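You operate a simulated robot arm through the tools that you are given. There is no shell and no other tool. Be economical: measure what you need, move in short steps, check, and stop when the job is done.

The job below is to be done with a simulated robot arm. You get a single attempt, and the scene is never put back.

Task
Wind 60 m of thread on the blue spool.
Fine: set spool and dial before you start; when it is wound, stand it back in its cup. Set down upright: what you pick out.

The check looks at the end state, three seconds after you hand in, the way a careful person would. Anything else that was tipped, shoved, dropped, spilled or broken makes it a failure.

Robot
A 7-joint arm with a two-finger parallel gripper, fixed in place. Base frame: the origin is at the foot of the arm, x ahead of it, y to its left, z up; the work surface is at about z = 0. Units: mm, rad, N and s.
With the tool pointing down near the work surface it reaches from about 220 to 580 mm from the base axis. Its first joint turns from -1.152 to 1.152 rad. Payload 2.5 kg.
Tool frame: the origin (TCP) lies between the finger pads and is the grasp point; the fingertips stand 23 mm ahead of it; z points along the fingers, y is the line along which they close. Largest opening 94 mm; finger width 38, thickness 10; the body of the gripper, 54 by 96 mm, starts 39 mm behind the TCP.
Orientation is that of the tool frame in the base frame, as [roll, pitch, yaw] about the fixed x, y, z axes, in that order (R = Rz(yaw) Ry(pitch) Rx(roll)). With the fingers straight down and closing along the base's y, the tool's x points along the base's -x, its y along +y and its z along -z.

Tools
- The arm moves only by the tool nudge_tool. Its argument "series" is a list of rows, each an object (a shift or turn left out is 0, a gripper value left out holds the last) with "grip": the gripper command, from -1 (shut) to 1 (fully open), values between in proportion; "offset": the shift along the tool's x, y, z in mm, a list of three; "turn": the turn, a rotation vector about the tool's x, y, z in rad, a list of three. In form: [{"grip": grip, "offset": [x, y, z], "turn": [wx, wy, wz]}, ...]. A call has 1 to 12 rows; each row is the pose to reach, as a shift and turn from the pose commanded when the call began, along the tool's axes at that moment. A row lasts 0.2 s, in which the tool goes at most 50 mm and 0.15 rad; a call with a longer step from one row to the next is refused whole, and so is a gripper value outside its range. Where a pose cannot be reached the arm comes as near as it can. A force on the tool above 40 N (or 10 N above the force at the start of the call, whichever is more), or a blocked arm, ends the call early, and 0.2 s more pass. The fingers move at their own pace (about 108 mm/s each) and stop on an object; they squeeze with about 34 N. The grip force told is the motor's: it shows also when the fingers shut on nothing. Time passes only in rows, and 0.2 s behind the last, so rows that repeat a pose let the fingers close. It gives the time, the measured TCP pose, the force on the tool (base axes), the opening and the grip force at its end, in the units of the frame above (readings bear some noise), with the torque about the TCP (base axes, N m) and any sound that the robot's microphone picked up, and new pictures: "pictures" is both (left out), scene, wrist or none.
- Cameras (640 x 400 px; columns grow to the right, rows downward): "scene" is fixed at [86.9, -435, 501.4]; the picture's right is [0.97, -0.26, 0.00], its down [-0.24, -0.90, -0.36] and it looks along [0.09, 0.35, -0.93] (base axes); focal length 214 px, centre (320, 200). "wrist" rides on the gripper at [86, 16, -75] in the tool frame; the picture's right is [-0.18, 0.98, 0.00], its down [-0.58, -0.11, -0.81] and it looks along [-0.79, -0.15, 0.59] (tool axes); focal length 243 px, centre (320, 200). There is no depth. A picture from a camera that has moved, and an enlarged one, comes with that camera's place and axes in the base frame and with its lens. The place of the scene camera against the robot may be out by one fixed shift of up to 12 mm in any direction.
- close_up(camera, box): a new picture of the part [left, top, right, bottom] of that camera's present view, enlarged. The clock stands still meanwhile.
- finish_job(): hands the job in; it is judged then, once.

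Go step by step. Nothing tells you positions but the pictures and the camera data: compare them with the known pose of the tool, close in by small moves and look again before you grip or let go. The budget is 120 turns and 200 pictures, counting those below and the enlarged ones. Unless the task says otherwise, let go and move clear before handing in, and close with one line.

The tools are called after "Emit:" as a command line: name --argument value ..., lists and objects as JSON in quotes. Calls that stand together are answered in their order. nudge_tool: Moves the arm, as the interface text tells. Its arguments: {"type":"object","properties":{"series":{"type":"array","items":{"type":"object","properties":{"grip":{"type":"number"},"offset":{"type":"array","items":{"type":"number"}},"turn":{"type":"array","items":{"type":"number"}}}}},"pictures":{"type":"string","enum":["both","scene","wrist","none"]}},"required":["series"]} The other tools are called the same way: close_up (camera, box) takes an enlarged picture of a part of a camera's view; finish_job () hands the job in.

At the start:

```text
clock: 0.0
tcp_pos: [364.8, -151.5, 301.1]
orientation: [3.141, 0.0, 3.141]
wrist_force: [0.6, 0.5, -0.1]
moment: [-0.01, -0.03, 0.0]
width: 93.9
finger_force: 0.1
```

scene: 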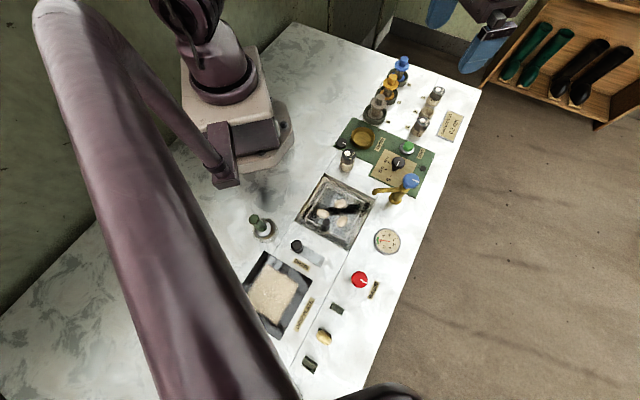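
wrist: 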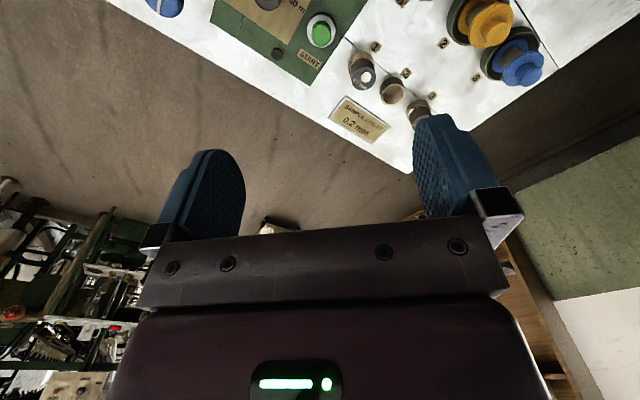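

I see a panel with spools at the top, a green winder unit with a dial and start button, and several other controls. I'll enlarge the relevant parts first.

Emit:
close_up --camera "scene" --box '[320, 40, 480, 140]'

Emit:
close_up --camera "scene" --box '[320, 110, 448, 190]'

Emit:
close_up --camera "scene" --box '[240, 160, 432, 280]'

Emit:
close_up --camera "wrist" --box '[320, 0, 560, 150]'

```text
4.00 times, centred on (400, 90) of scene
camera zoom: at [86.9, -435.0, 501.4], right [0.97, -0.26, 0.0], down [-0.24, -0.9, -0.36], along [0.09, 0.35, -0.93], focal length 858 px, centre (0, 640)
```

zoom: 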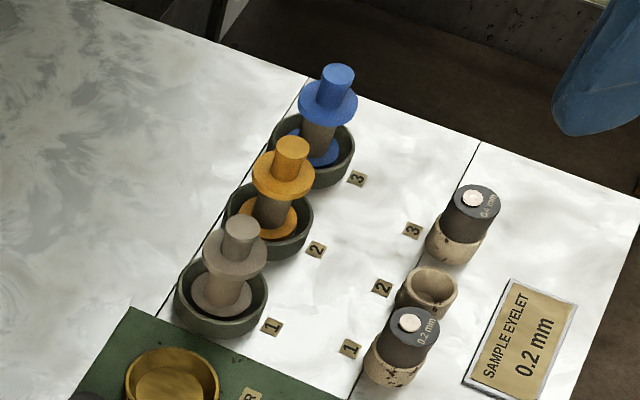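

```text
5.00 times, centred on (384, 150) of scene
camera zoom: at [86.9, -435.0, 501.4], right [0.97, -0.26, 0.0], down [-0.24, -0.9, -0.36], along [0.09, 0.35, -0.93], focal length 1072 px, centre (0, 450)
```

zoom: 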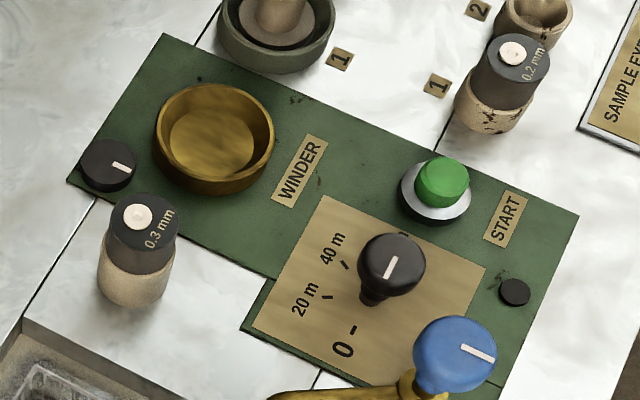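

```text
3.33 times, centred on (336, 220) of scene
camera zoom: at [86.9, -435.0, 501.4], right [0.97, -0.26, 0.0], down [-0.24, -0.9, -0.36], along [0.09, 0.35, -0.93], focal length 715 px, centre (267, 133)
```

zoom: 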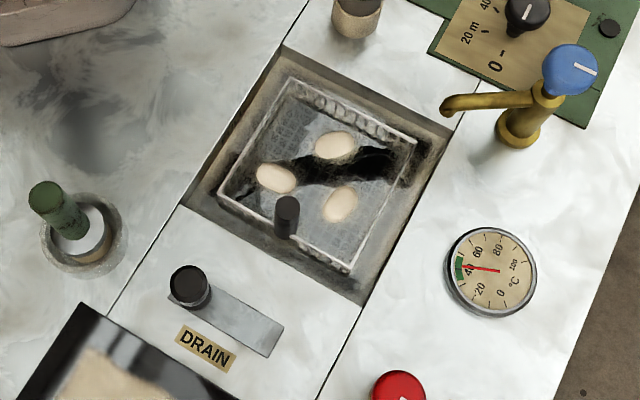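

```text
2.67 times, centred on (440, 75) of wrist
camera zoom: at [278.8, -133.4, 375.5], right [0.18, 0.98, 0.0], down [0.58, -0.11, 0.81], along [0.79, -0.15, -0.59], focal length 647 px, centre (0, 533)
```

zoom: 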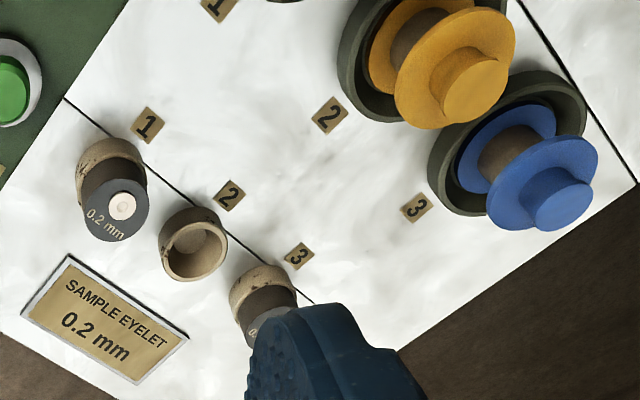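

The winder is the gold cup at about (296,-90), the dial at about (352,-197), the start button at about (399,-156) and the blue spool at about (482,99). I'll pull back so the wrist camera can see the dial face.

Emit:
nudge_tool --series '[{"grip": 0, "offset": [45, 0, 0]}, {"offset": [80, 0, 0]}, {"offset": [80, 0, 40]}, {"offset": [80, 0, 40]}]' --pictures "wrist"

Emit:
close_up --camera "wrist" --box '[200, 0, 440, 150]'

```text
clock: 1.0
tcp_pos: [283.9, -146.9, 262.6]
orientation: [-3.14, 0.0, -3.141]
wrist_force: [0.1, -0.1, 0.0]
moment: [0.02, -0.01, 0.01]
width: 46.7
finger_force: 0.1
camera wrist: at [196.8, -131.1, 336.3], right [0.18, 0.98, 0.0], down [0.58, -0.11, 0.81], along [0.79, -0.15, -0.59], focal length 243 px, centre (320, 200)
```

wrist: 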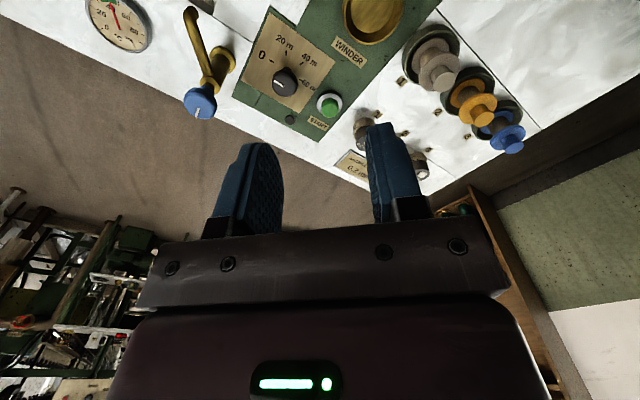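

```text
2.67 times, centred on (320, 75) of wrist
camera zoom: at [196.8, -131.1, 336.3], right [0.18, 0.98, 0.0], down [0.58, -0.11, 0.81], along [0.79, -0.15, -0.59], focal length 647 px, centre (320, 533)
```

zoom: 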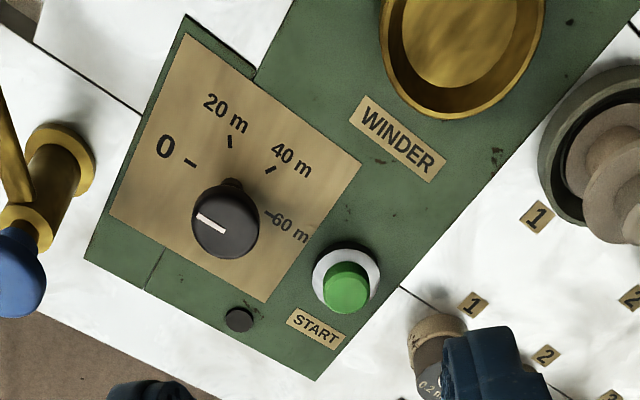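

The dial reads 0, with marks 20/40/60 running clockwise; its axis is at about (345,-205) and its top at about z=36. I'll move above it and check the alignment.

Emit:
nudge_tool --series '[{"grip": 0, "offset": [-20, -18, 40]}, {"offset": [-40, -36, 80]}, {"offset": [-60, -54, 120]}, {"offset": [-60, -54, 150]}, {"offset": [-60, -54, 150]}]' --pictures "both"

Emit:
nudge_tool --series '[{"offset": [0, 0, 0]}]' --pictures "none"

Emit:
nudge_tool --series '[{"offset": [0, 0, 0]}]' --pictures "none"

```text
clock: 2.2
tcp_pos: [343.1, -205.8, 111.5]
orientation: [3.141, -0.001, -3.142]
wrist_force: [-1.0, 0.5, -0.1]
moment: [0.03, -0.02, 0.01]
width: 47.0
finger_force: 0.1
camera wrist: at [256.3, -188.9, 186.8], right [0.18, 0.98, 0.0], down [0.58, -0.11, 0.81], along [0.79, -0.15, -0.59], focal length 243 px, centre (320, 200)
```

scene: 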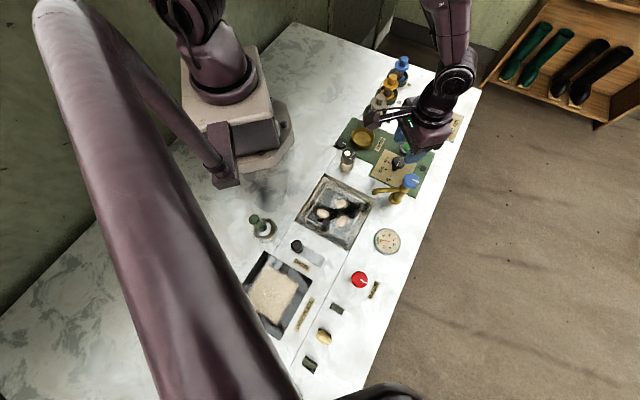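
wrist: 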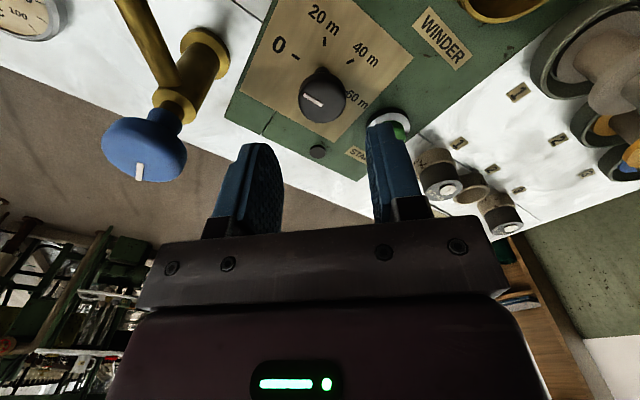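

```text
clock: 2.6
tcp_pos: [342.5, -205.6, 110.9]
orientation: [3.14, 0.0, 3.141]
wrist_force: [0.3, -0.1, -0.3]
moment: [0.01, 0.05, 0.01]
width: 47.0
finger_force: 0.1
```

```text
clock: 3.0
tcp_pos: [343.2, -205.4, 111.3]
orientation: [3.141, 0.001, -3.141]
wrist_force: [0.2, -0.1, -0.8]
moment: [-0.01, 0.01, -0.01]
width: 47.2
finger_force: 0.1
```

The dial axis measures (344.6,-204.3), so I'm within 2 mm. I'll descend with the body clear of the tap knob, then close on the dial.

Emit:
nudge_tool --series '[{"grip": 0, "offset": [-1.5, 1.2, 25]}, {"offset": [-1.5, 1.2, 50]}, {"offset": [-1.5, 1.2, 72]}, {"offset": [-1.5, 1.2, 72]}]' --pictures "both"

```text
clock: 4.0
tcp_pos: [346.8, -205.3, 40.2]
orientation: [-3.142, 0.001, -3.141]
wrist_force: [1.0, -0.5, 0.3]
moment: [0.02, 0.03, 0.01]
width: 47.2
finger_force: 0.0
camera wrist: at [259.6, -188.1, 115.3], right [0.18, 0.98, 0.0], down [0.58, -0.11, 0.81], along [0.79, -0.15, -0.59], focal length 243 px, centre (320, 200)
```

scene: 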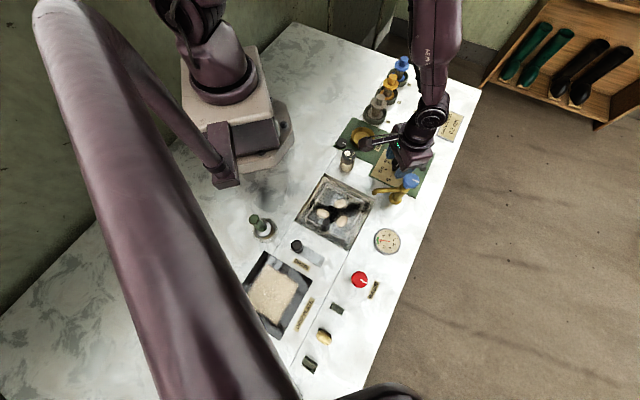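
wrist: 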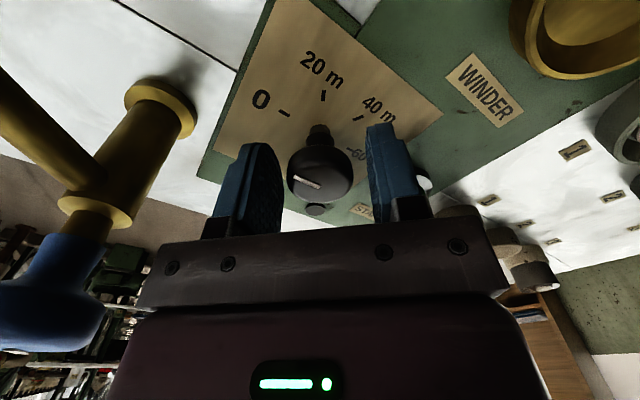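

The knob sits between the fingers. I'll close on it, then start turning it clockwise.

Emit:
nudge_tool --series '[{"grip": -1}, {"grip": -1}, {"grip": -1}]' --pictures "none"

Emit:
nudge_tool --series '[{"grip": -1, "turn": [0, 0, 0.12]}, {"turn": [0, 0, 0.24]}, {"turn": [0, 0, 0.36]}, {"turn": [0, 0, 0.48]}, {"turn": [0, 0, 0.48]}]' --pictures "both"

```text
clock: 4.8
tcp_pos: [347.1, -205.3, 39.1]
orientation: [-3.141, 0.0, 3.141]
wrist_force: [3.4, -2.7, -5.9]
moment: [0.0, 0.17, -0.01]
width: 31.1
finger_force: 45.0
```

```text
clock: 6.0
tcp_pos: [346.4, -204.1, 40.1]
orientation: [-3.138, 0.001, 2.659]
wrist_force: [-13.3, -3.9, 35.1]
moment: [0.01, 0.33, 0.0]
width: 31.4
finger_force: 45.0
camera wrist: at [277.0, -149.6, 115.1], right [0.62, 0.79, 0.0], down [0.46, -0.36, 0.81], along [0.63, -0.5, -0.59], focal length 243 px, centre (320, 200)
```

scene: 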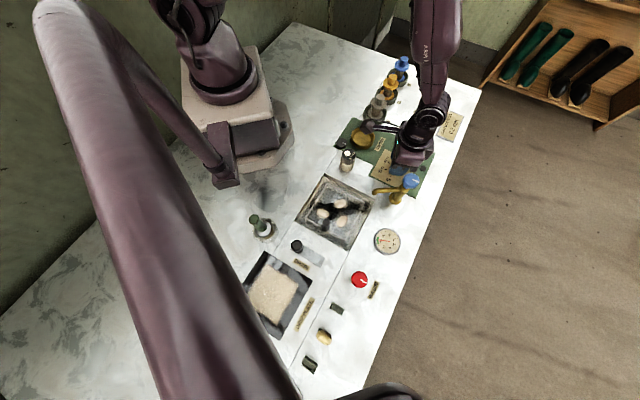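
wrist: 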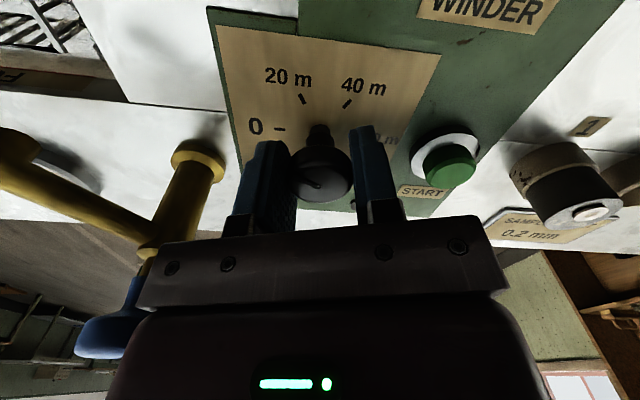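

The tool reads 35 N upward, and I need to know whether the knob turned with it, so I'll zoom in.

Emit:
close_up --camera "wrist" --box '[224, 60, 480, 220]'

```text
2.50 times, centred on (352, 140) of wrist
camera zoom: at [277.0, -149.6, 115.1], right [0.62, 0.79, 0.0], down [0.46, -0.36, 0.81], along [0.63, -0.5, -0.59], focal length 606 px, centre (240, 350)
```

zoom: 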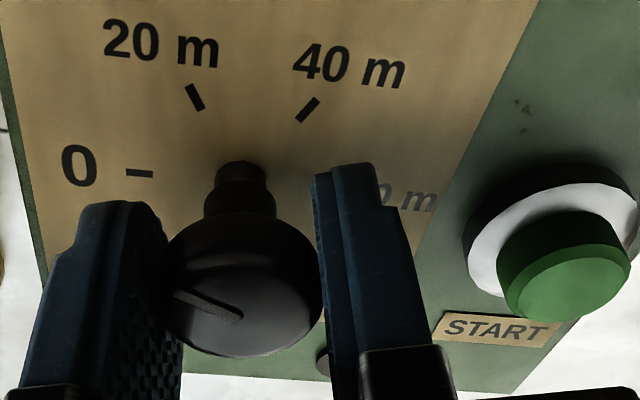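

The knob turned with the gripper. I'll ease the load by lifting slightly and centring, then keep turning.

Emit:
nudge_tool --series '[{"grip": -1, "offset": [1.3, -0.7, -2]}, {"offset": [1.3, -0.7, -2]}]' --pictures "none"

```text
clock: 6.6
tcp_pos: [347.1, -204.5, 39.1]
orientation: [-3.139, 0.003, 2.661]
wrist_force: [9.6, -17.4, -10.1]
moment: [0.31, 0.85, -0.04]
width: 31.1
finger_force: 45.2
```

Forces flipped sign with that shift, so the neutral point is about halfway back. I'll continue the turn from there.

Emit:
nudge_tool --series '[{"grip": -1, "offset": [-0.5, 0.8, 0.5], "turn": [0, 0, 0]}, {"offset": [-0.5, 0.8, 0.5], "turn": [0, 0, 0.12]}, {"offset": [-0.5, 0.8, 0.5], "turn": [0, 0, 0.24]}, {"offset": [-0.5, 0.8, 0.5], "turn": [0, 0, 0.36]}, {"offset": [-0.5, 0.8, 0.5], "turn": [0, 0, 0.48]}, {"offset": [-0.5, 0.8, 0.5], "turn": [0, 0, 0.48]}]' --pictures "none"

Emit:
nudge_tool --series '[{"grip": -1, "turn": [0, 0, 0.12]}, {"turn": [0, 0, 0.24]}, {"turn": [0, 0, 0.36]}, {"turn": [0, 0, 0.48]}, {"turn": [0, 0, 0.48]}]' --pictures "wrist"

```text
clock: 8.0
tcp_pos: [345.5, -204.7, 39.2]
orientation: [-3.14, 0.004, 2.179]
wrist_force: [2.8, -23.6, 5.4]
moment: [-0.04, -0.04, -0.05]
width: 31.3
finger_force: 45.0
```

```text
clock: 9.2
tcp_pos: [345.8, -205.0, 38.7]
orientation: [3.141, 0.005, 1.699]
wrist_force: [3.2, -17.2, 7.2]
moment: [-1.19, -0.23, 0.0]
width: 31.4
finger_force: 44.7
camera wrist: at [351.1, -115.8, 114.8], right [1.0, -0.06, 0.0], down [-0.04, -0.59, 0.81], along [-0.04, -0.81, -0.59], focal length 243 px, centre (320, 200)
```

wrist: 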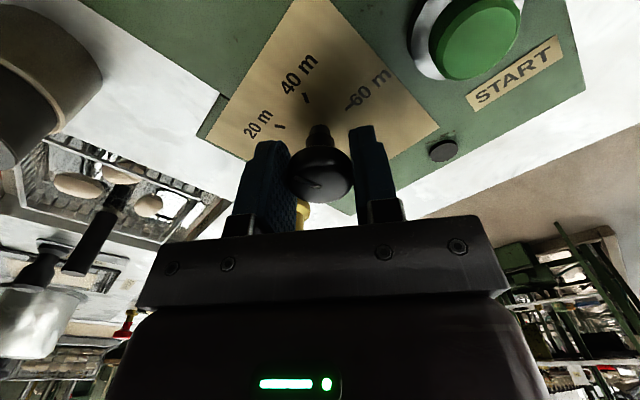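

Turned 1.44 rad so far and the knob is following. I'll continue.

Emit:
nudge_tool --series '[{"grip": -1, "offset": [-0.6, 0, 0], "turn": [0, 0, 0.12]}, {"offset": [-0.6, 0, 0], "turn": [0, 0, 0.24]}, {"offset": [-0.6, 0, 0], "turn": [0, 0, 0.36]}, {"offset": [-0.6, 0, 0], "turn": [0, 0, 0.48]}, {"offset": [-0.6, 0, 0], "turn": [0, 0, 0.6]}, {"offset": [-0.6, 0, 0], "turn": [0, 0, 0.6]}]' --pictures "none"

Emit:
nudge_tool --series '[{"grip": -1, "turn": [0, 0, 0.12]}, {"turn": [0, 0, 0.24]}, {"turn": [0, 0, 0.36]}, {"turn": [0, 0, 0.48]}, {"turn": [0, 0, 0.6]}, {"turn": [0, 0, 0.6]}]' --pictures "wrist"

```text
clock: 10.6
tcp_pos: [346.6, -204.3, 39.7]
orientation: [3.137, 0.001, 1.098]
wrist_force: [1.0, -18.5, 22.7]
moment: [0.57, -0.47, 0.02]
width: 31.0
finger_force: 45.6
```

```text
clock: 12.0
tcp_pos: [346.3, -205.1, 39.4]
orientation: [3.136, 0.001, 0.499]
wrist_force: [3.0, -18.0, 16.2]
moment: [-0.59, 0.22, 0.03]
width: 31.2
finger_force: 45.0
camera wrist: at [430.4, -176.5, 114.8], right [0.31, -0.95, 0.0], down [-0.56, -0.18, 0.81], along [-0.77, -0.25, -0.59], focal length 243 px, centre (320, 200)
```

wrist: 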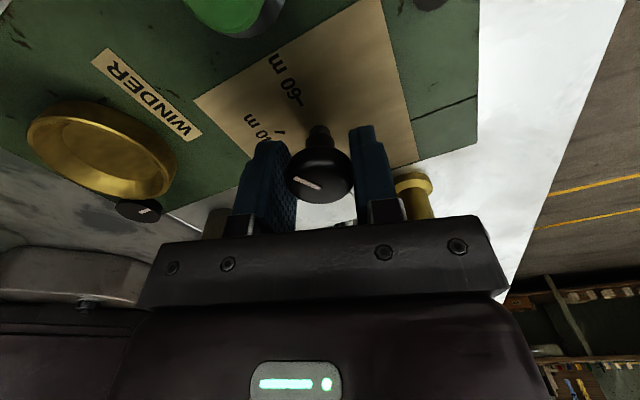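

Turned 2.64 rad. I'll measure the pointer against the 60 mark.

Emit:
close_up --camera "wrist" --box '[224, 60, 416, 220]'

```text
2.50 times, centred on (320, 140) of wrist
camera zoom: at [430.4, -176.5, 114.8], right [0.31, -0.95, 0.0], down [-0.56, -0.18, 0.81], along [-0.77, -0.25, -0.59], focal length 606 px, centre (320, 350)
```

zoom: 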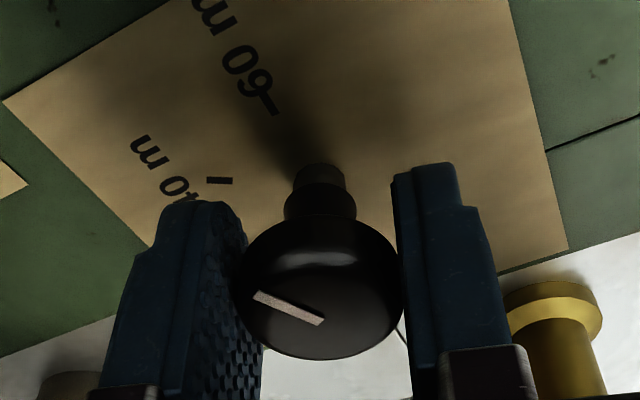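

The pointer is at about 75° and the 60 mark at about 42.5°, so I'll turn roughly 0.56 rad more.

Emit:
nudge_tool --series '[{"grip": -1, "turn": [0, 0, 0.12]}, {"turn": [0, 0, 0.24]}, {"turn": [0, 0, 0.36]}, {"turn": [0, 0, 0.46]}, {"turn": [0, 0, 0.56]}, {"turn": [0, 0, 0.56]}]' --pictures "none"

Emit:
close_up --camera "wrist" --box '[224, 60, 416, 220]'

```text
clock: 13.4
tcp_pos: [346.4, -204.3, 39.4]
orientation: [3.133, -0.004, -0.061]
wrist_force: [14.8, -27.9, -16.7]
moment: [-0.26, 0.2, 0.56]
width: 31.3
finger_force: 44.9
```

```text
2.50 times, centred on (320, 140) of wrist
camera zoom: at [431.4, -224.7, 115.6], right [-0.24, -0.97, 0.01], down [-0.58, 0.15, 0.8], along [-0.78, 0.19, -0.6], focal length 606 px, centre (320, 350)
```

zoom: 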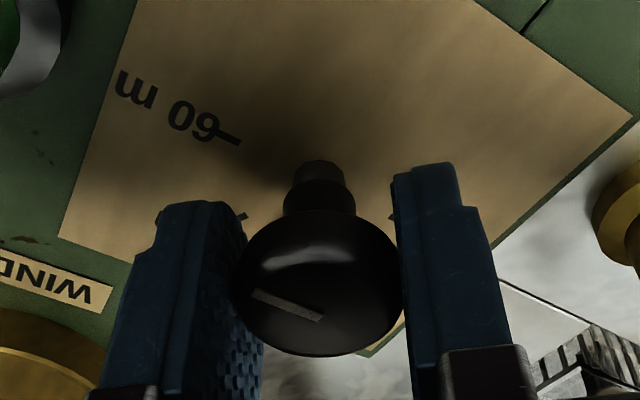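

A torque about z suggests the dial reached its end stop, near 60. I'll release, lift, and check the pointer.

Emit:
nudge_tool --series '[{"grip": 0}, {"grip": 0}, {"grip": 0, "offset": [0, 0, -25]}, {"grip": 0, "offset": [0, 0, -60]}, {"grip": 0, "offset": [0, 0, -60]}]' --pictures "wrist"

Emit:
close_up --camera "wrist" --box '[224, 0, 416, 160]'

```text
clock: 14.6
tcp_pos: [347.3, -201.3, 101.0]
orientation: [-3.141, 0.002, -0.058]
wrist_force: [0.2, 0.6, 0.4]
moment: [-0.01, 0.02, -0.01]
width: 47.2
finger_force: 0.1
camera wrist: at [432.5, -222.4, 176.3], right [-0.24, -0.97, 0.0], down [-0.57, 0.14, 0.81], along [-0.78, 0.19, -0.59], focal length 243 px, centre (320, 200)
```

wrist: 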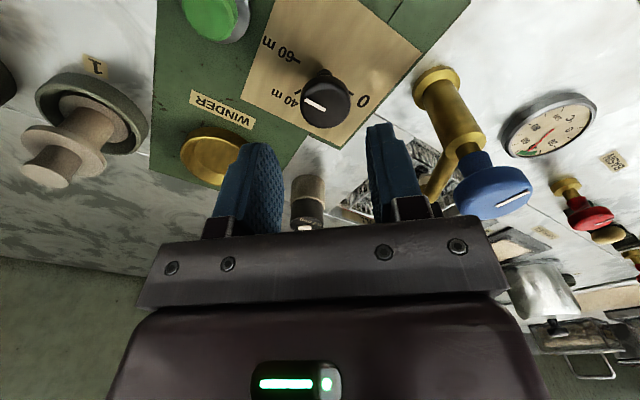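

```text
2.50 times, centred on (320, 80) of wrist
camera zoom: at [432.5, -222.4, 176.3], right [-0.24, -0.97, 0.0], down [-0.57, 0.14, 0.81], along [-0.78, 0.19, -0.59], focal length 606 px, centre (320, 500)
```

zoom: 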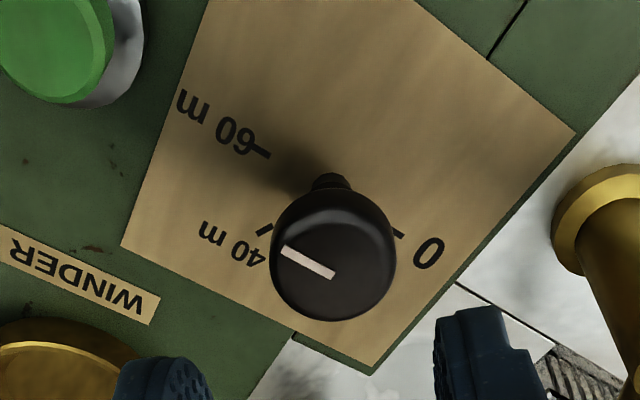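

The pointer now lies along the 60 m dash at its stop. Next I'll go above the blue spool, turning the wrist back to mid-range on the way.

Emit:
nudge_tool --series '[{"grip": 0, "offset": [0, 0, -30], "turn": [0, 0, -0.136]}, {"offset": [0, 0, -60], "turn": [0, 0, -0.272]}, {"offset": [11.5, -30.7, -60], "turn": [0, 0, -0.408]}, {"offset": [23, -61.4, -60], "turn": [0, 0, -0.544]}, {"offset": [34.5, -92.1, -60], "turn": [0, 0, -0.68]}, {"offset": [46, -122.8, -60], "turn": [0, 0, -0.816]}, {"offset": [57.5, -153.5, -60], "turn": [0, 0, -0.952]}, {"offset": [69, -184.2, -60], "turn": [0, 0, -1.088]}, {"offset": [80.5, -215, -60], "turn": [0, 0, -1.224]}, {"offset": [92, -245.6, -60], "turn": [0, 0, -1.36]}, {"offset": [103.5, -276.3, -60], "turn": [0, 0, -1.496]}, {"offset": [115, -305, -60], "turn": [0, 0, -1.63]}]' --pictures "both"

```text
clock: 17.2
tcp_pos: [480.1, 96.2, 158.7]
orientation: [3.141, 0.0, 1.574]
wrist_force: [-0.2, 0.4, -1.3]
moment: [-0.01, -0.02, 0.01]
width: 46.9
finger_force: 0.1
camera wrist: at [495.3, 184.0, 234.9], right [0.98, -0.18, 0.0], down [-0.11, -0.58, 0.81], along [-0.15, -0.79, -0.59], focal length 243 px, centre (320, 200)
```

scene: 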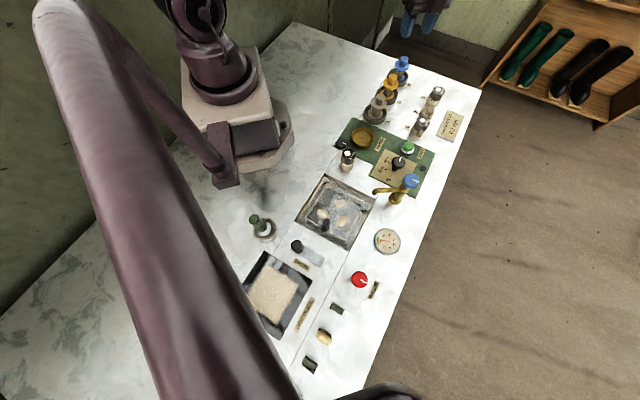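
wrist: 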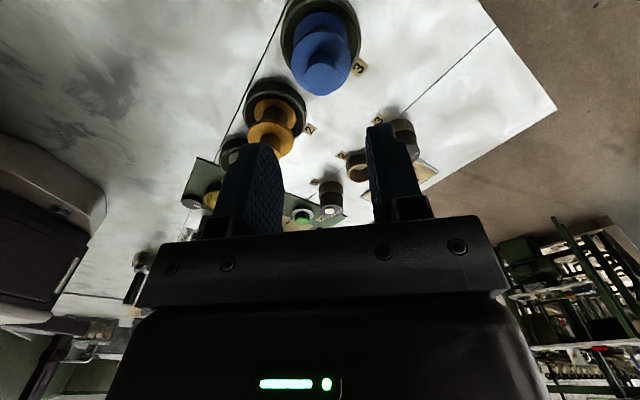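

The spool is in view, slightly off from under the tool. I'll zoom in to measure the knob.

Emit:
close_up --camera "wrist" --box '[240, 0, 400, 100]'

Emit:
close_up --camera "scene" --box '[352, 40, 448, 100]'

```text
4.00 times, centred on (320, 50) of wrist
camera zoom: at [495.3, 184.0, 234.9], right [0.98, -0.18, 0.0], down [-0.11, -0.58, 0.81], along [-0.15, -0.79, -0.59], focal length 970 px, centre (320, 800)
```

zoom: 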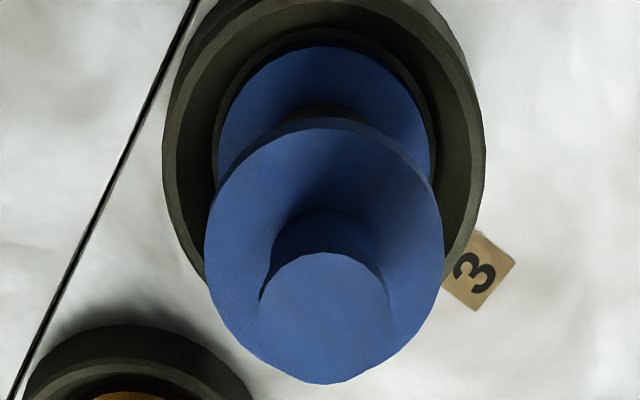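

```text
6.67 times, centred on (400, 70) of scene
camera zoom: at [86.8, -435.0, 501.4], right [0.97, -0.26, 0.0], down [-0.24, -0.9, -0.36], along [0.09, 0.35, -0.93], focal length 1430 px, centre (-213, 1067)
```

zoom: 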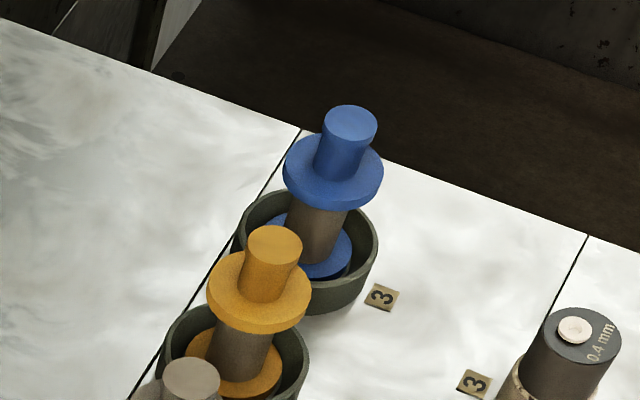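

The knob centre is about (480.5,102) with its top at about z=71 and the flange top at about 51. I'll descend to TCP z≈78, which keeps the tips just above the flange, and look.

Emit:
nudge_tool --series '[{"grip": 0, "offset": [6, 0.3, 30]}, {"offset": [6, 0.3, 60]}, {"offset": [6, 0.3, 80]}, {"offset": [6, 0.3, 80]}]' --pictures "wrist"

Emit:
close_up --camera "wrist" --box '[200, 80, 440, 230]'

Emit:
close_up --camera "scene" --box '[352, 40, 448, 100]'

```text
clock: 18.2
tcp_pos: [477.9, 102.5, 78.8]
orientation: [-3.14, 0.0, 1.573]
wrist_force: [0.2, -0.4, -0.8]
moment: [-0.01, 0.0, 0.02]
width: 46.8
finger_force: 0.0
camera wrist: at [493.7, 189.2, 153.8], right [0.98, -0.18, 0.0], down [-0.11, -0.58, 0.81], along [-0.15, -0.79, -0.59], focal length 243 px, centre (320, 200)
```

wrist: 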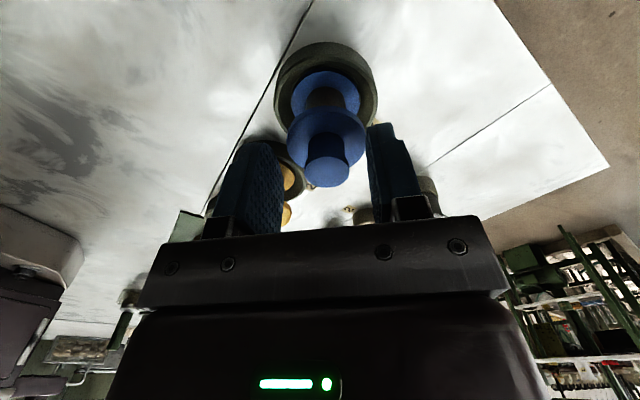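

```text
2.67 times, centred on (320, 155) of wrist
camera zoom: at [493.7, 189.2, 153.8], right [0.98, -0.18, 0.0], down [-0.11, -0.58, 0.81], along [-0.15, -0.79, -0.59], focal length 647 px, centre (320, 320)
```

zoom: 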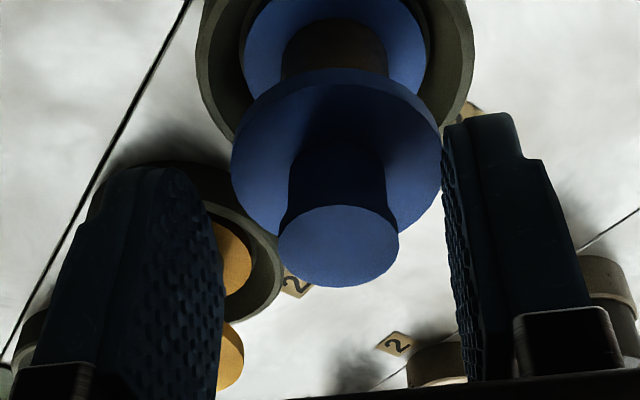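

```text
6.67 times, centred on (400, 70) of scene
camera zoom: at [86.9, -435.0, 501.4], right [0.97, -0.26, 0.0], down [-0.24, -0.9, -0.36], along [0.09, 0.35, -0.93], focal length 1430 px, centre (-213, 1067)
```

zoom: 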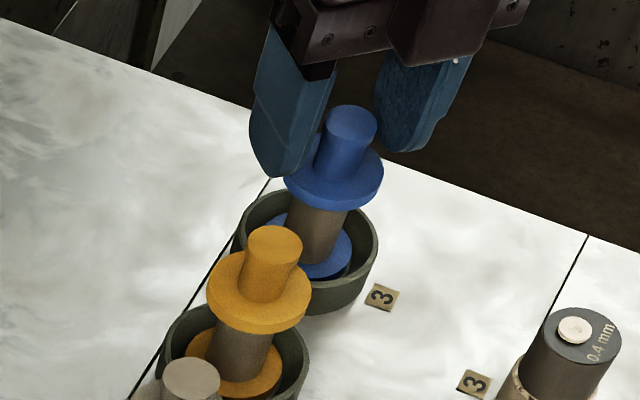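

The knob sits between the fingertips. I'll close and lift slowly.

Emit:
nudge_tool --series '[{"grip": 0, "offset": [-1, 1, 0]}, {"grip": -1, "offset": [-1, 1, 0]}, {"offset": [-1, 1, 0]}, {"offset": [-1, 1, 0]}]' --pictures "none"

Emit:
nudge_tool --series '[{"grip": -1, "offset": [0, 0, -8]}, {"offset": [0, 0, -16]}, {"offset": [0, 0, -16]}]' --pictures "both"

Emit:
close_up --camera "scene" --box '[352, 40, 448, 100]'

```text
clock: 19.2
tcp_pos: [478.9, 100.7, 80.2]
orientation: [3.14, 0.0, 1.572]
wrist_force: [-0.4, -0.4, 0.4]
moment: [-0.03, -0.03, -0.03]
width: 21.3
finger_force: 33.5
```

```text
clock: 20.0
tcp_pos: [479.4, 99.2, 95.9]
orientation: [3.141, 0.001, 1.573]
wrist_force: [0.6, 0.1, -0.8]
moment: [-0.01, 0.0, 0.01]
width: 21.5
finger_force: 34.1
camera wrist: at [496.1, 186.6, 170.4], right [0.98, -0.18, 0.0], down [-0.11, -0.58, 0.81], along [-0.15, -0.79, -0.59], focal length 243 px, centre (320, 200)
```

scene: 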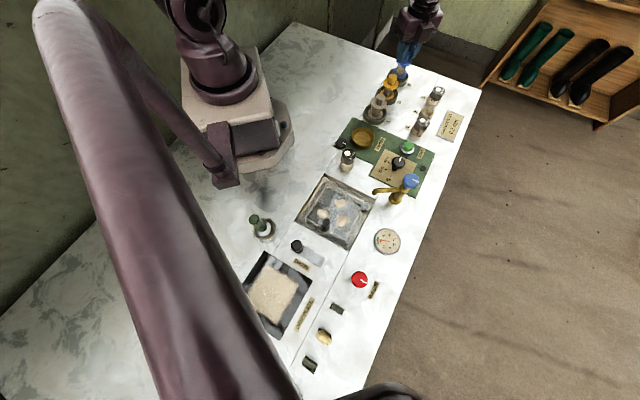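
wrist: 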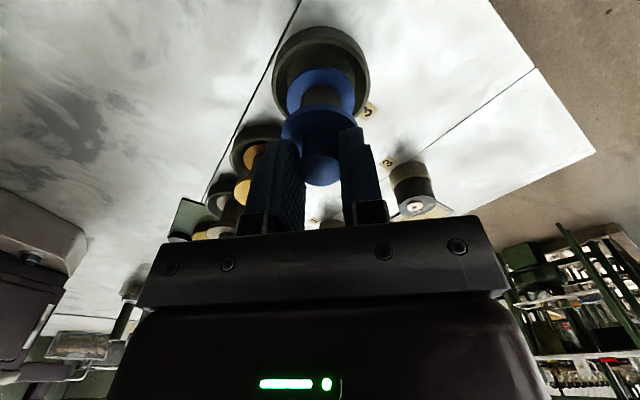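

```text
6.67 times, centred on (400, 70) of scene
camera zoom: at [86.9, -435.0, 501.4], right [0.97, -0.26, 0.0], down [-0.24, -0.9, -0.36], along [0.09, 0.35, -0.93], focal length 1430 px, centre (-213, 1067)
```

zoom: 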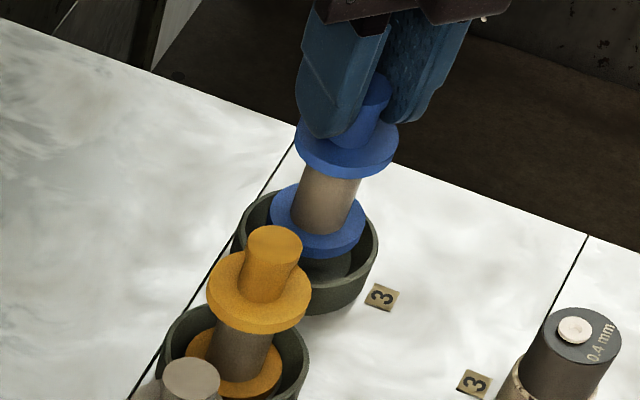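

The spool is held cleanly. I'll raise it well above the others and carry it toward the gold winder cup.

Emit:
nudge_tool --series '[{"grip": -1, "offset": [0, 0, -40]}, {"offset": [0, 0, -85]}, {"offset": [-25, -25, -90]}, {"offset": [-55, -53, -90]}, {"offset": [-85, -82, -90]}, {"offset": [-115, -111, -90]}, {"offset": [-145, -140, -90]}, {"offset": [-175, -168, -90]}, {"offset": [-190, -183, -90]}, {"offset": [-190, -183, -90]}]' --pictures "both"

Emit:
close_up --camera "scene" --box '[320, 100, 416, 160]'

Emit:
close_up --camera "wrist" --box '[240, 0, 432, 120]'

```text
clock: 22.2
tcp_pos: [297.1, -87.3, 182.5]
orientation: [-3.141, 0.0, 1.572]
wrist_force: [-0.3, 0.4, 0.5]
moment: [0.0, -0.02, -0.03]
width: 21.7
finger_force: 33.6
camera wrist: at [312.8, -0.7, 258.2], right [0.98, -0.18, 0.0], down [-0.11, -0.58, 0.81], along [-0.15, -0.79, -0.59], focal length 243 px, centre (320, 200)
```

scene: 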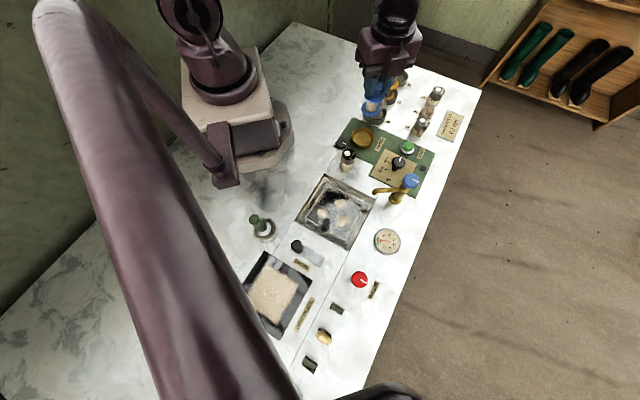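
wrist: 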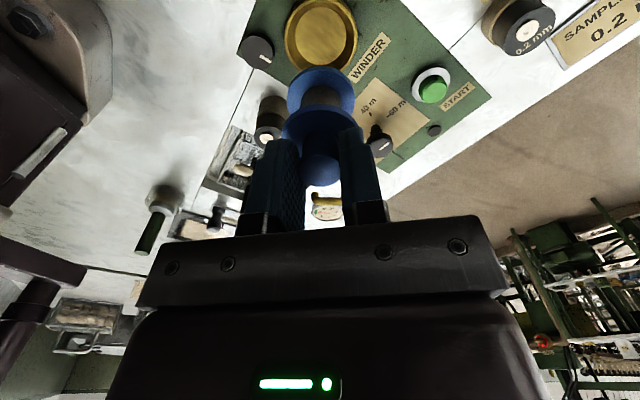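

```text
6.67 times, centred on (368, 130) of scene
camera zoom: at [86.8, -435.0, 501.4], right [0.97, -0.26, 0.0], down [-0.24, -0.9, -0.36], along [0.09, 0.35, -0.93], focal length 1430 px, centre (0, 667)
```

zoom: 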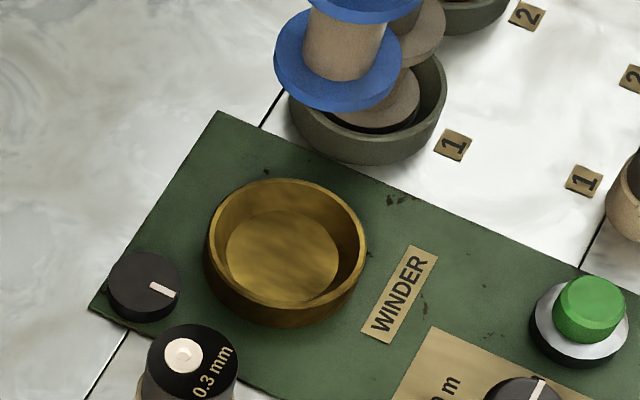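

```text
3.33 times, centred on (336, 60) of wrist
camera zoom: at [312.8, -0.7, 258.2], right [0.98, -0.18, 0.0], down [-0.11, -0.58, 0.81], along [-0.15, -0.79, -0.59], focal length 809 px, centre (267, 667)
```

zoom: 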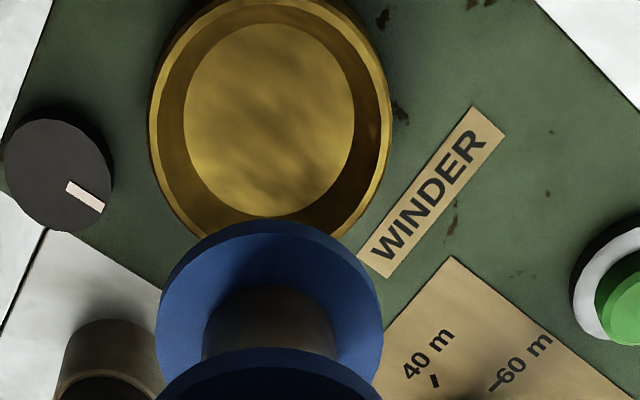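

The winder floor centre measures about (296.5,-89), with the floor only slightly wider than the spool flange. I'll lower to just above the rim and re-measure.

Emit:
nudge_tool --series '[{"grip": -1, "offset": [-1, 0, 30]}, {"offset": [-1, 0, 60]}, {"offset": [-1, 0, 68]}, {"offset": [-1, 0, 68]}]' --pictures "wrist"

Emit:
close_up --camera "wrist" --box '[240, 0, 432, 120]'

Emit:
close_up --camera "scene" --box '[320, 90, 416, 150]'

```text
clock: 23.2
tcp_pos: [297.6, -90.9, 115.2]
orientation: [3.141, 0.0, 1.572]
wrist_force: [0.8, 0.1, -0.8]
moment: [0.03, 0.01, 0.0]
width: 21.6
finger_force: 34.4
camera wrist: at [313.2, -3.6, 190.5], right [0.98, -0.18, 0.0], down [-0.11, -0.58, 0.81], along [-0.15, -0.79, -0.59], focal length 243 px, centre (320, 200)
```

wrist: 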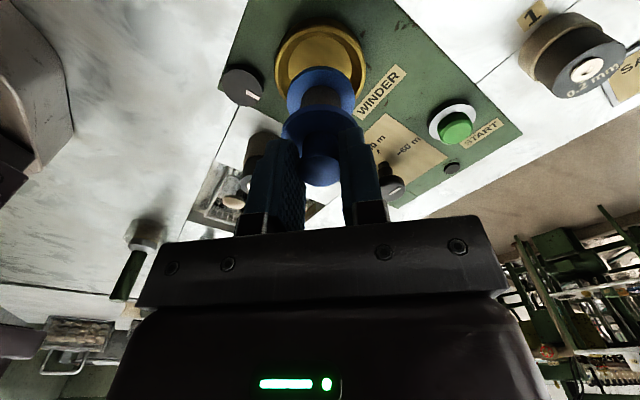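

```text
3.33 times, centred on (336, 60) of wrist
camera zoom: at [313.2, -3.6, 190.5], right [0.98, -0.18, 0.0], down [-0.11, -0.58, 0.81], along [-0.15, -0.79, -0.59], focal length 809 px, centre (267, 667)
```

zoom: 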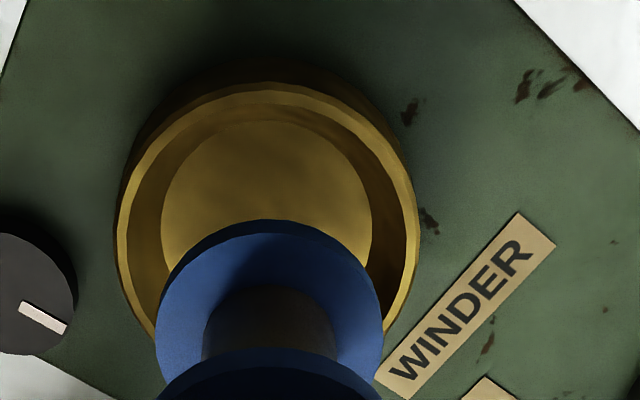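

```text
6.67 times, centred on (368, 120) of scene
camera zoom: at [86.9, -435.0, 501.4], right [0.97, -0.26, 0.0], down [-0.24, -0.9, -0.36], along [0.09, 0.35, -0.93], focal length 1430 px, centre (0, 733)
```

zoom: 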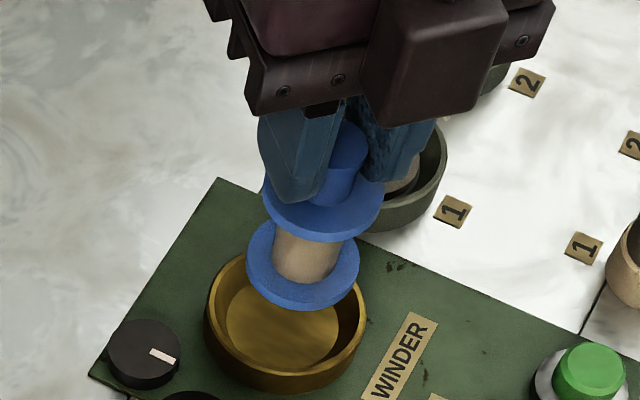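

Lateral alignment matches within 1 mm; I'll shift 1 mm in -y and lower gently to just above the floor.

Emit:
nudge_tool --series '[{"grip": -1, "offset": [-1, 0, 10]}, {"offset": [-1, 0, 20]}, {"offset": [-1, 0, 26]}, {"offset": [-1, 0, 26]}]' --pictures "wrist"

Emit:
close_up --camera "wrist" --box '[240, 20, 432, 140]'

Emit:
close_up --camera "scene" --box '[320, 90, 416, 150]'

```text
clock: 24.2
tcp_pos: [296.4, -91.7, 91.5]
orientation: [-3.141, 0.002, 1.573]
wrist_force: [0.8, 0.4, -0.2]
moment: [0.0, 0.0, -0.01]
width: 21.5
finger_force: 34.6
camera wrist: at [313.0, -5.5, 166.3], right [0.98, -0.18, 0.0], down [-0.11, -0.58, 0.81], along [-0.15, -0.79, -0.59], focal length 243 px, centre (320, 200)
```

wrist: 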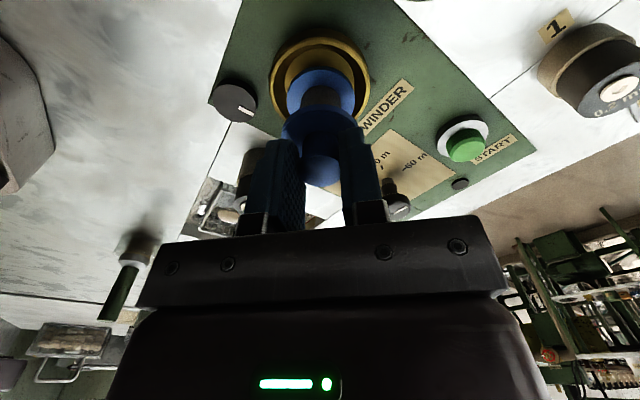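

```text
3.33 times, centred on (336, 80) of wrist
camera zoom: at [313.0, -5.5, 166.3], right [0.98, -0.18, 0.0], down [-0.11, -0.58, 0.81], along [-0.15, -0.79, -0.59], focal length 809 px, centre (267, 600)
```

zoom: 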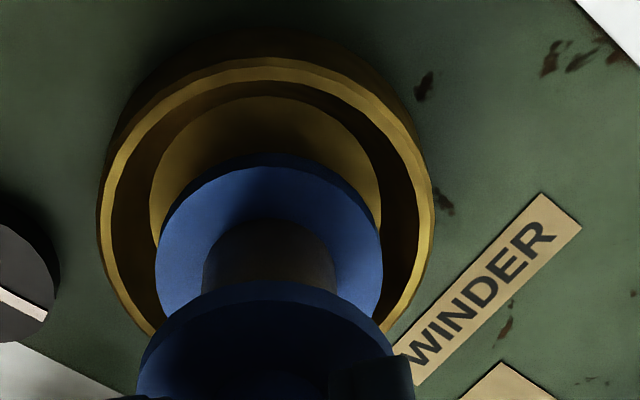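

```text
6.67 times, centred on (368, 120) of scene
camera zoom: at [86.9, -435.0, 501.4], right [0.97, -0.26, 0.0], down [-0.24, -0.9, -0.36], along [0.09, 0.35, -0.93], focal length 1430 px, centre (0, 733)
```

zoom: 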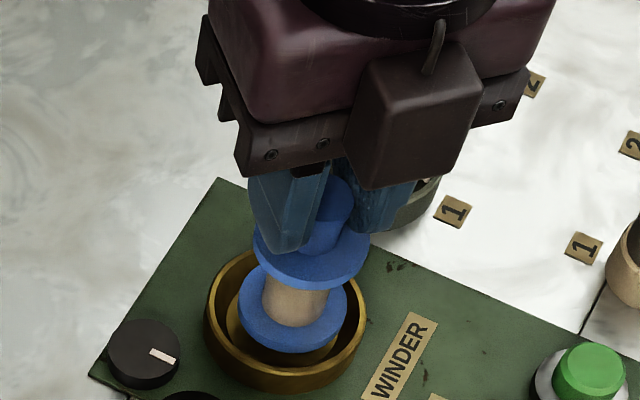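

The spool sits about 1 mm too far in +x and 2 mm too far in -y. I'll correct that while going a little lower, then check again.

Emit:
nudge_tool --series '[{"grip": -1, "offset": [2, -1, 0]}, {"offset": [2, -1, 5]}, {"offset": [2, -1, 5]}]' --pictures "none"

Emit:
close_up --camera "wrist" --box '[240, 20, 432, 140]'

Emit:
close_up --camera "scene" --box '[320, 90, 416, 150]'

```text
clock: 25.0
tcp_pos: [295.4, -90.2, 86.2]
orientation: [3.14, 0.0, 1.572]
wrist_force: [0.1, 0.1, 0.0]
moment: [-0.03, 0.01, 0.02]
width: 21.3
finger_force: 33.8
```

```text
3.33 times, centred on (336, 80) of wrist
camera zoom: at [312.4, -3.4, 161.8], right [0.98, -0.18, 0.0], down [-0.11, -0.58, 0.81], along [-0.15, -0.79, -0.59], focal length 809 px, centre (267, 600)
```

zoom: 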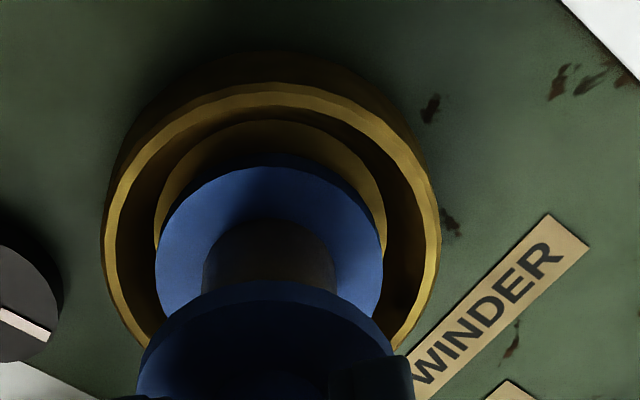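

```text
6.67 times, centred on (368, 120) of scene
camera zoom: at [86.9, -435.0, 501.4], right [0.97, -0.26, 0.0], down [-0.24, -0.9, -0.36], along [0.09, 0.35, -0.93], focal length 1430 px, centre (0, 733)
```

zoom: 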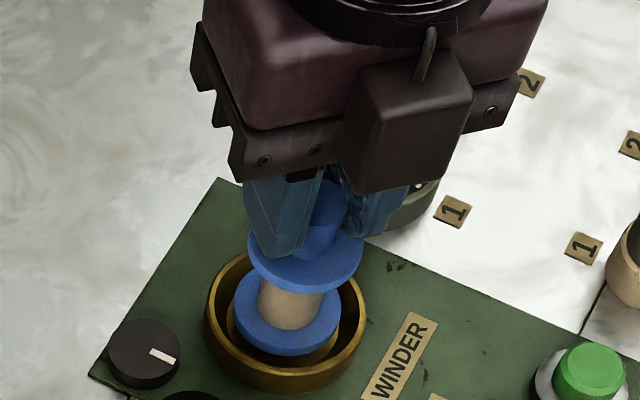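

Both views now agree to within a millimetre or two, and the bowl tapers inward. I'll lower in small steps until contact.

Emit:
nudge_tool --series '[{"grip": -1, "offset": [0, 0, 2]}, {"offset": [0, 0, 4]}, {"offset": [0, 0, 5]}, {"offset": [0, 0, 5]}]' --pictures "none"

Emit:
close_up --camera "wrist" --box '[240, 20, 432, 140]'

```text
clock: 26.0
tcp_pos: [297.2, -90.3, 82.6]
orientation: [-3.141, -0.001, 1.573]
wrist_force: [0.0, 0.6, -0.2]
moment: [-0.01, 0.01, 0.0]
width: 21.7
finger_force: 33.8
```

```text
3.33 times, centred on (336, 80) of wrist
camera zoom: at [312.4, -3.3, 157.5], right [0.98, -0.18, 0.0], down [-0.11, -0.58, 0.81], along [-0.15, -0.79, -0.59], focal length 809 px, centre (267, 600)
```

zoom: 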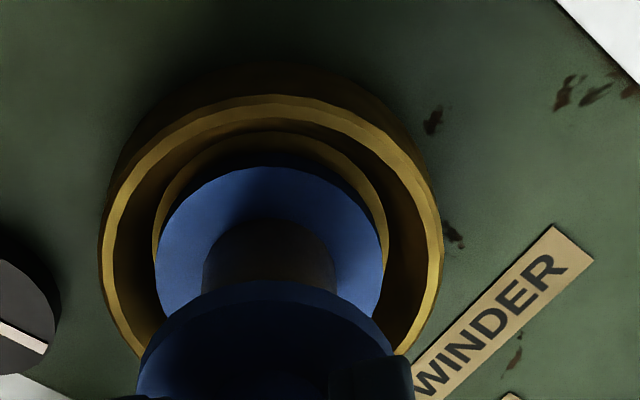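

Still no contact; the spool is nearly down. I'll continue gently.

Emit:
nudge_tool --series '[{"grip": -1, "offset": [0.8, 0, 1]}, {"offset": [0.8, 0, 2]}, {"offset": [0.8, 0, 2]}]' --pictures "none"

Emit:
nudge_tool --series '[{"grip": -1, "offset": [0, 0, 1]}, {"offset": [0, 0, 2]}, {"offset": [0, 0, 2]}]' --pictures "none"

Emit:
close_up --camera "wrist" --box '[240, 20, 432, 140]'

Emit:
close_up --camera "scene" --box '[320, 90, 416, 150]'

```text
clock: 26.8
tcp_pos: [295.9, -90.3, 78.7]
orientation: [-3.142, -0.001, 1.571]
wrist_force: [-0.7, 0.1, -0.5]
moment: [0.0, -0.01, 0.0]
width: 21.6
finger_force: 34.2
```

```text
clock: 27.6
tcp_pos: [296.4, -90.3, 77.6]
orientation: [3.14, 0.001, 1.572]
wrist_force: [-3.0, 2.4, 21.9]
moment: [0.14, 0.11, 0.03]
width: 21.6
finger_force: 34.3
```

```text
3.33 times, centred on (336, 80) of wrist
camera zoom: at [312.5, -2.6, 153.8], right [0.98, -0.18, 0.0], down [-0.11, -0.58, 0.81], along [-0.15, -0.79, -0.59], focal length 809 px, centre (267, 600)
```

zoom: 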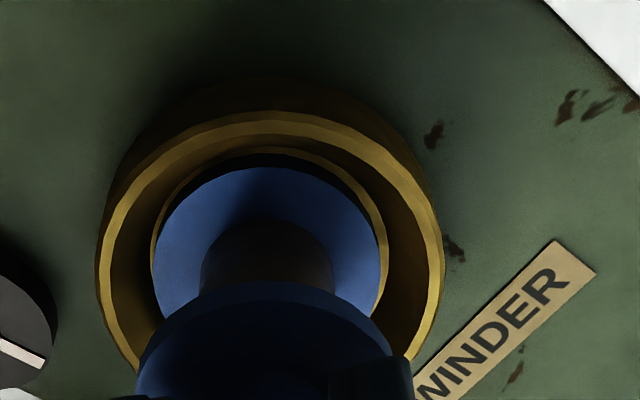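

```text
6.67 times, centred on (368, 120) of scene
camera zoom: at [86.8, -435.0, 501.4], right [0.97, -0.26, 0.0], down [-0.24, -0.9, -0.36], along [0.09, 0.35, -0.93], focal length 1430 px, centre (0, 733)
```

zoom: 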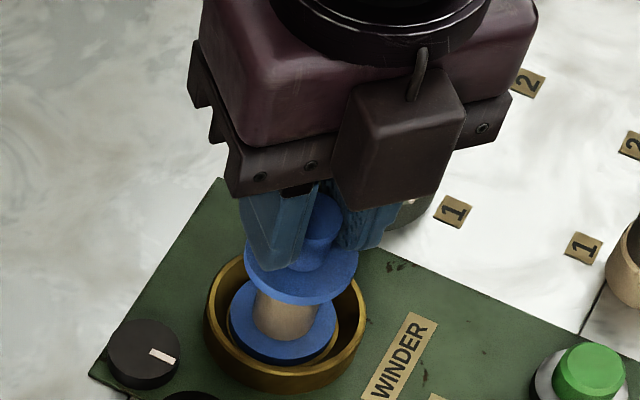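

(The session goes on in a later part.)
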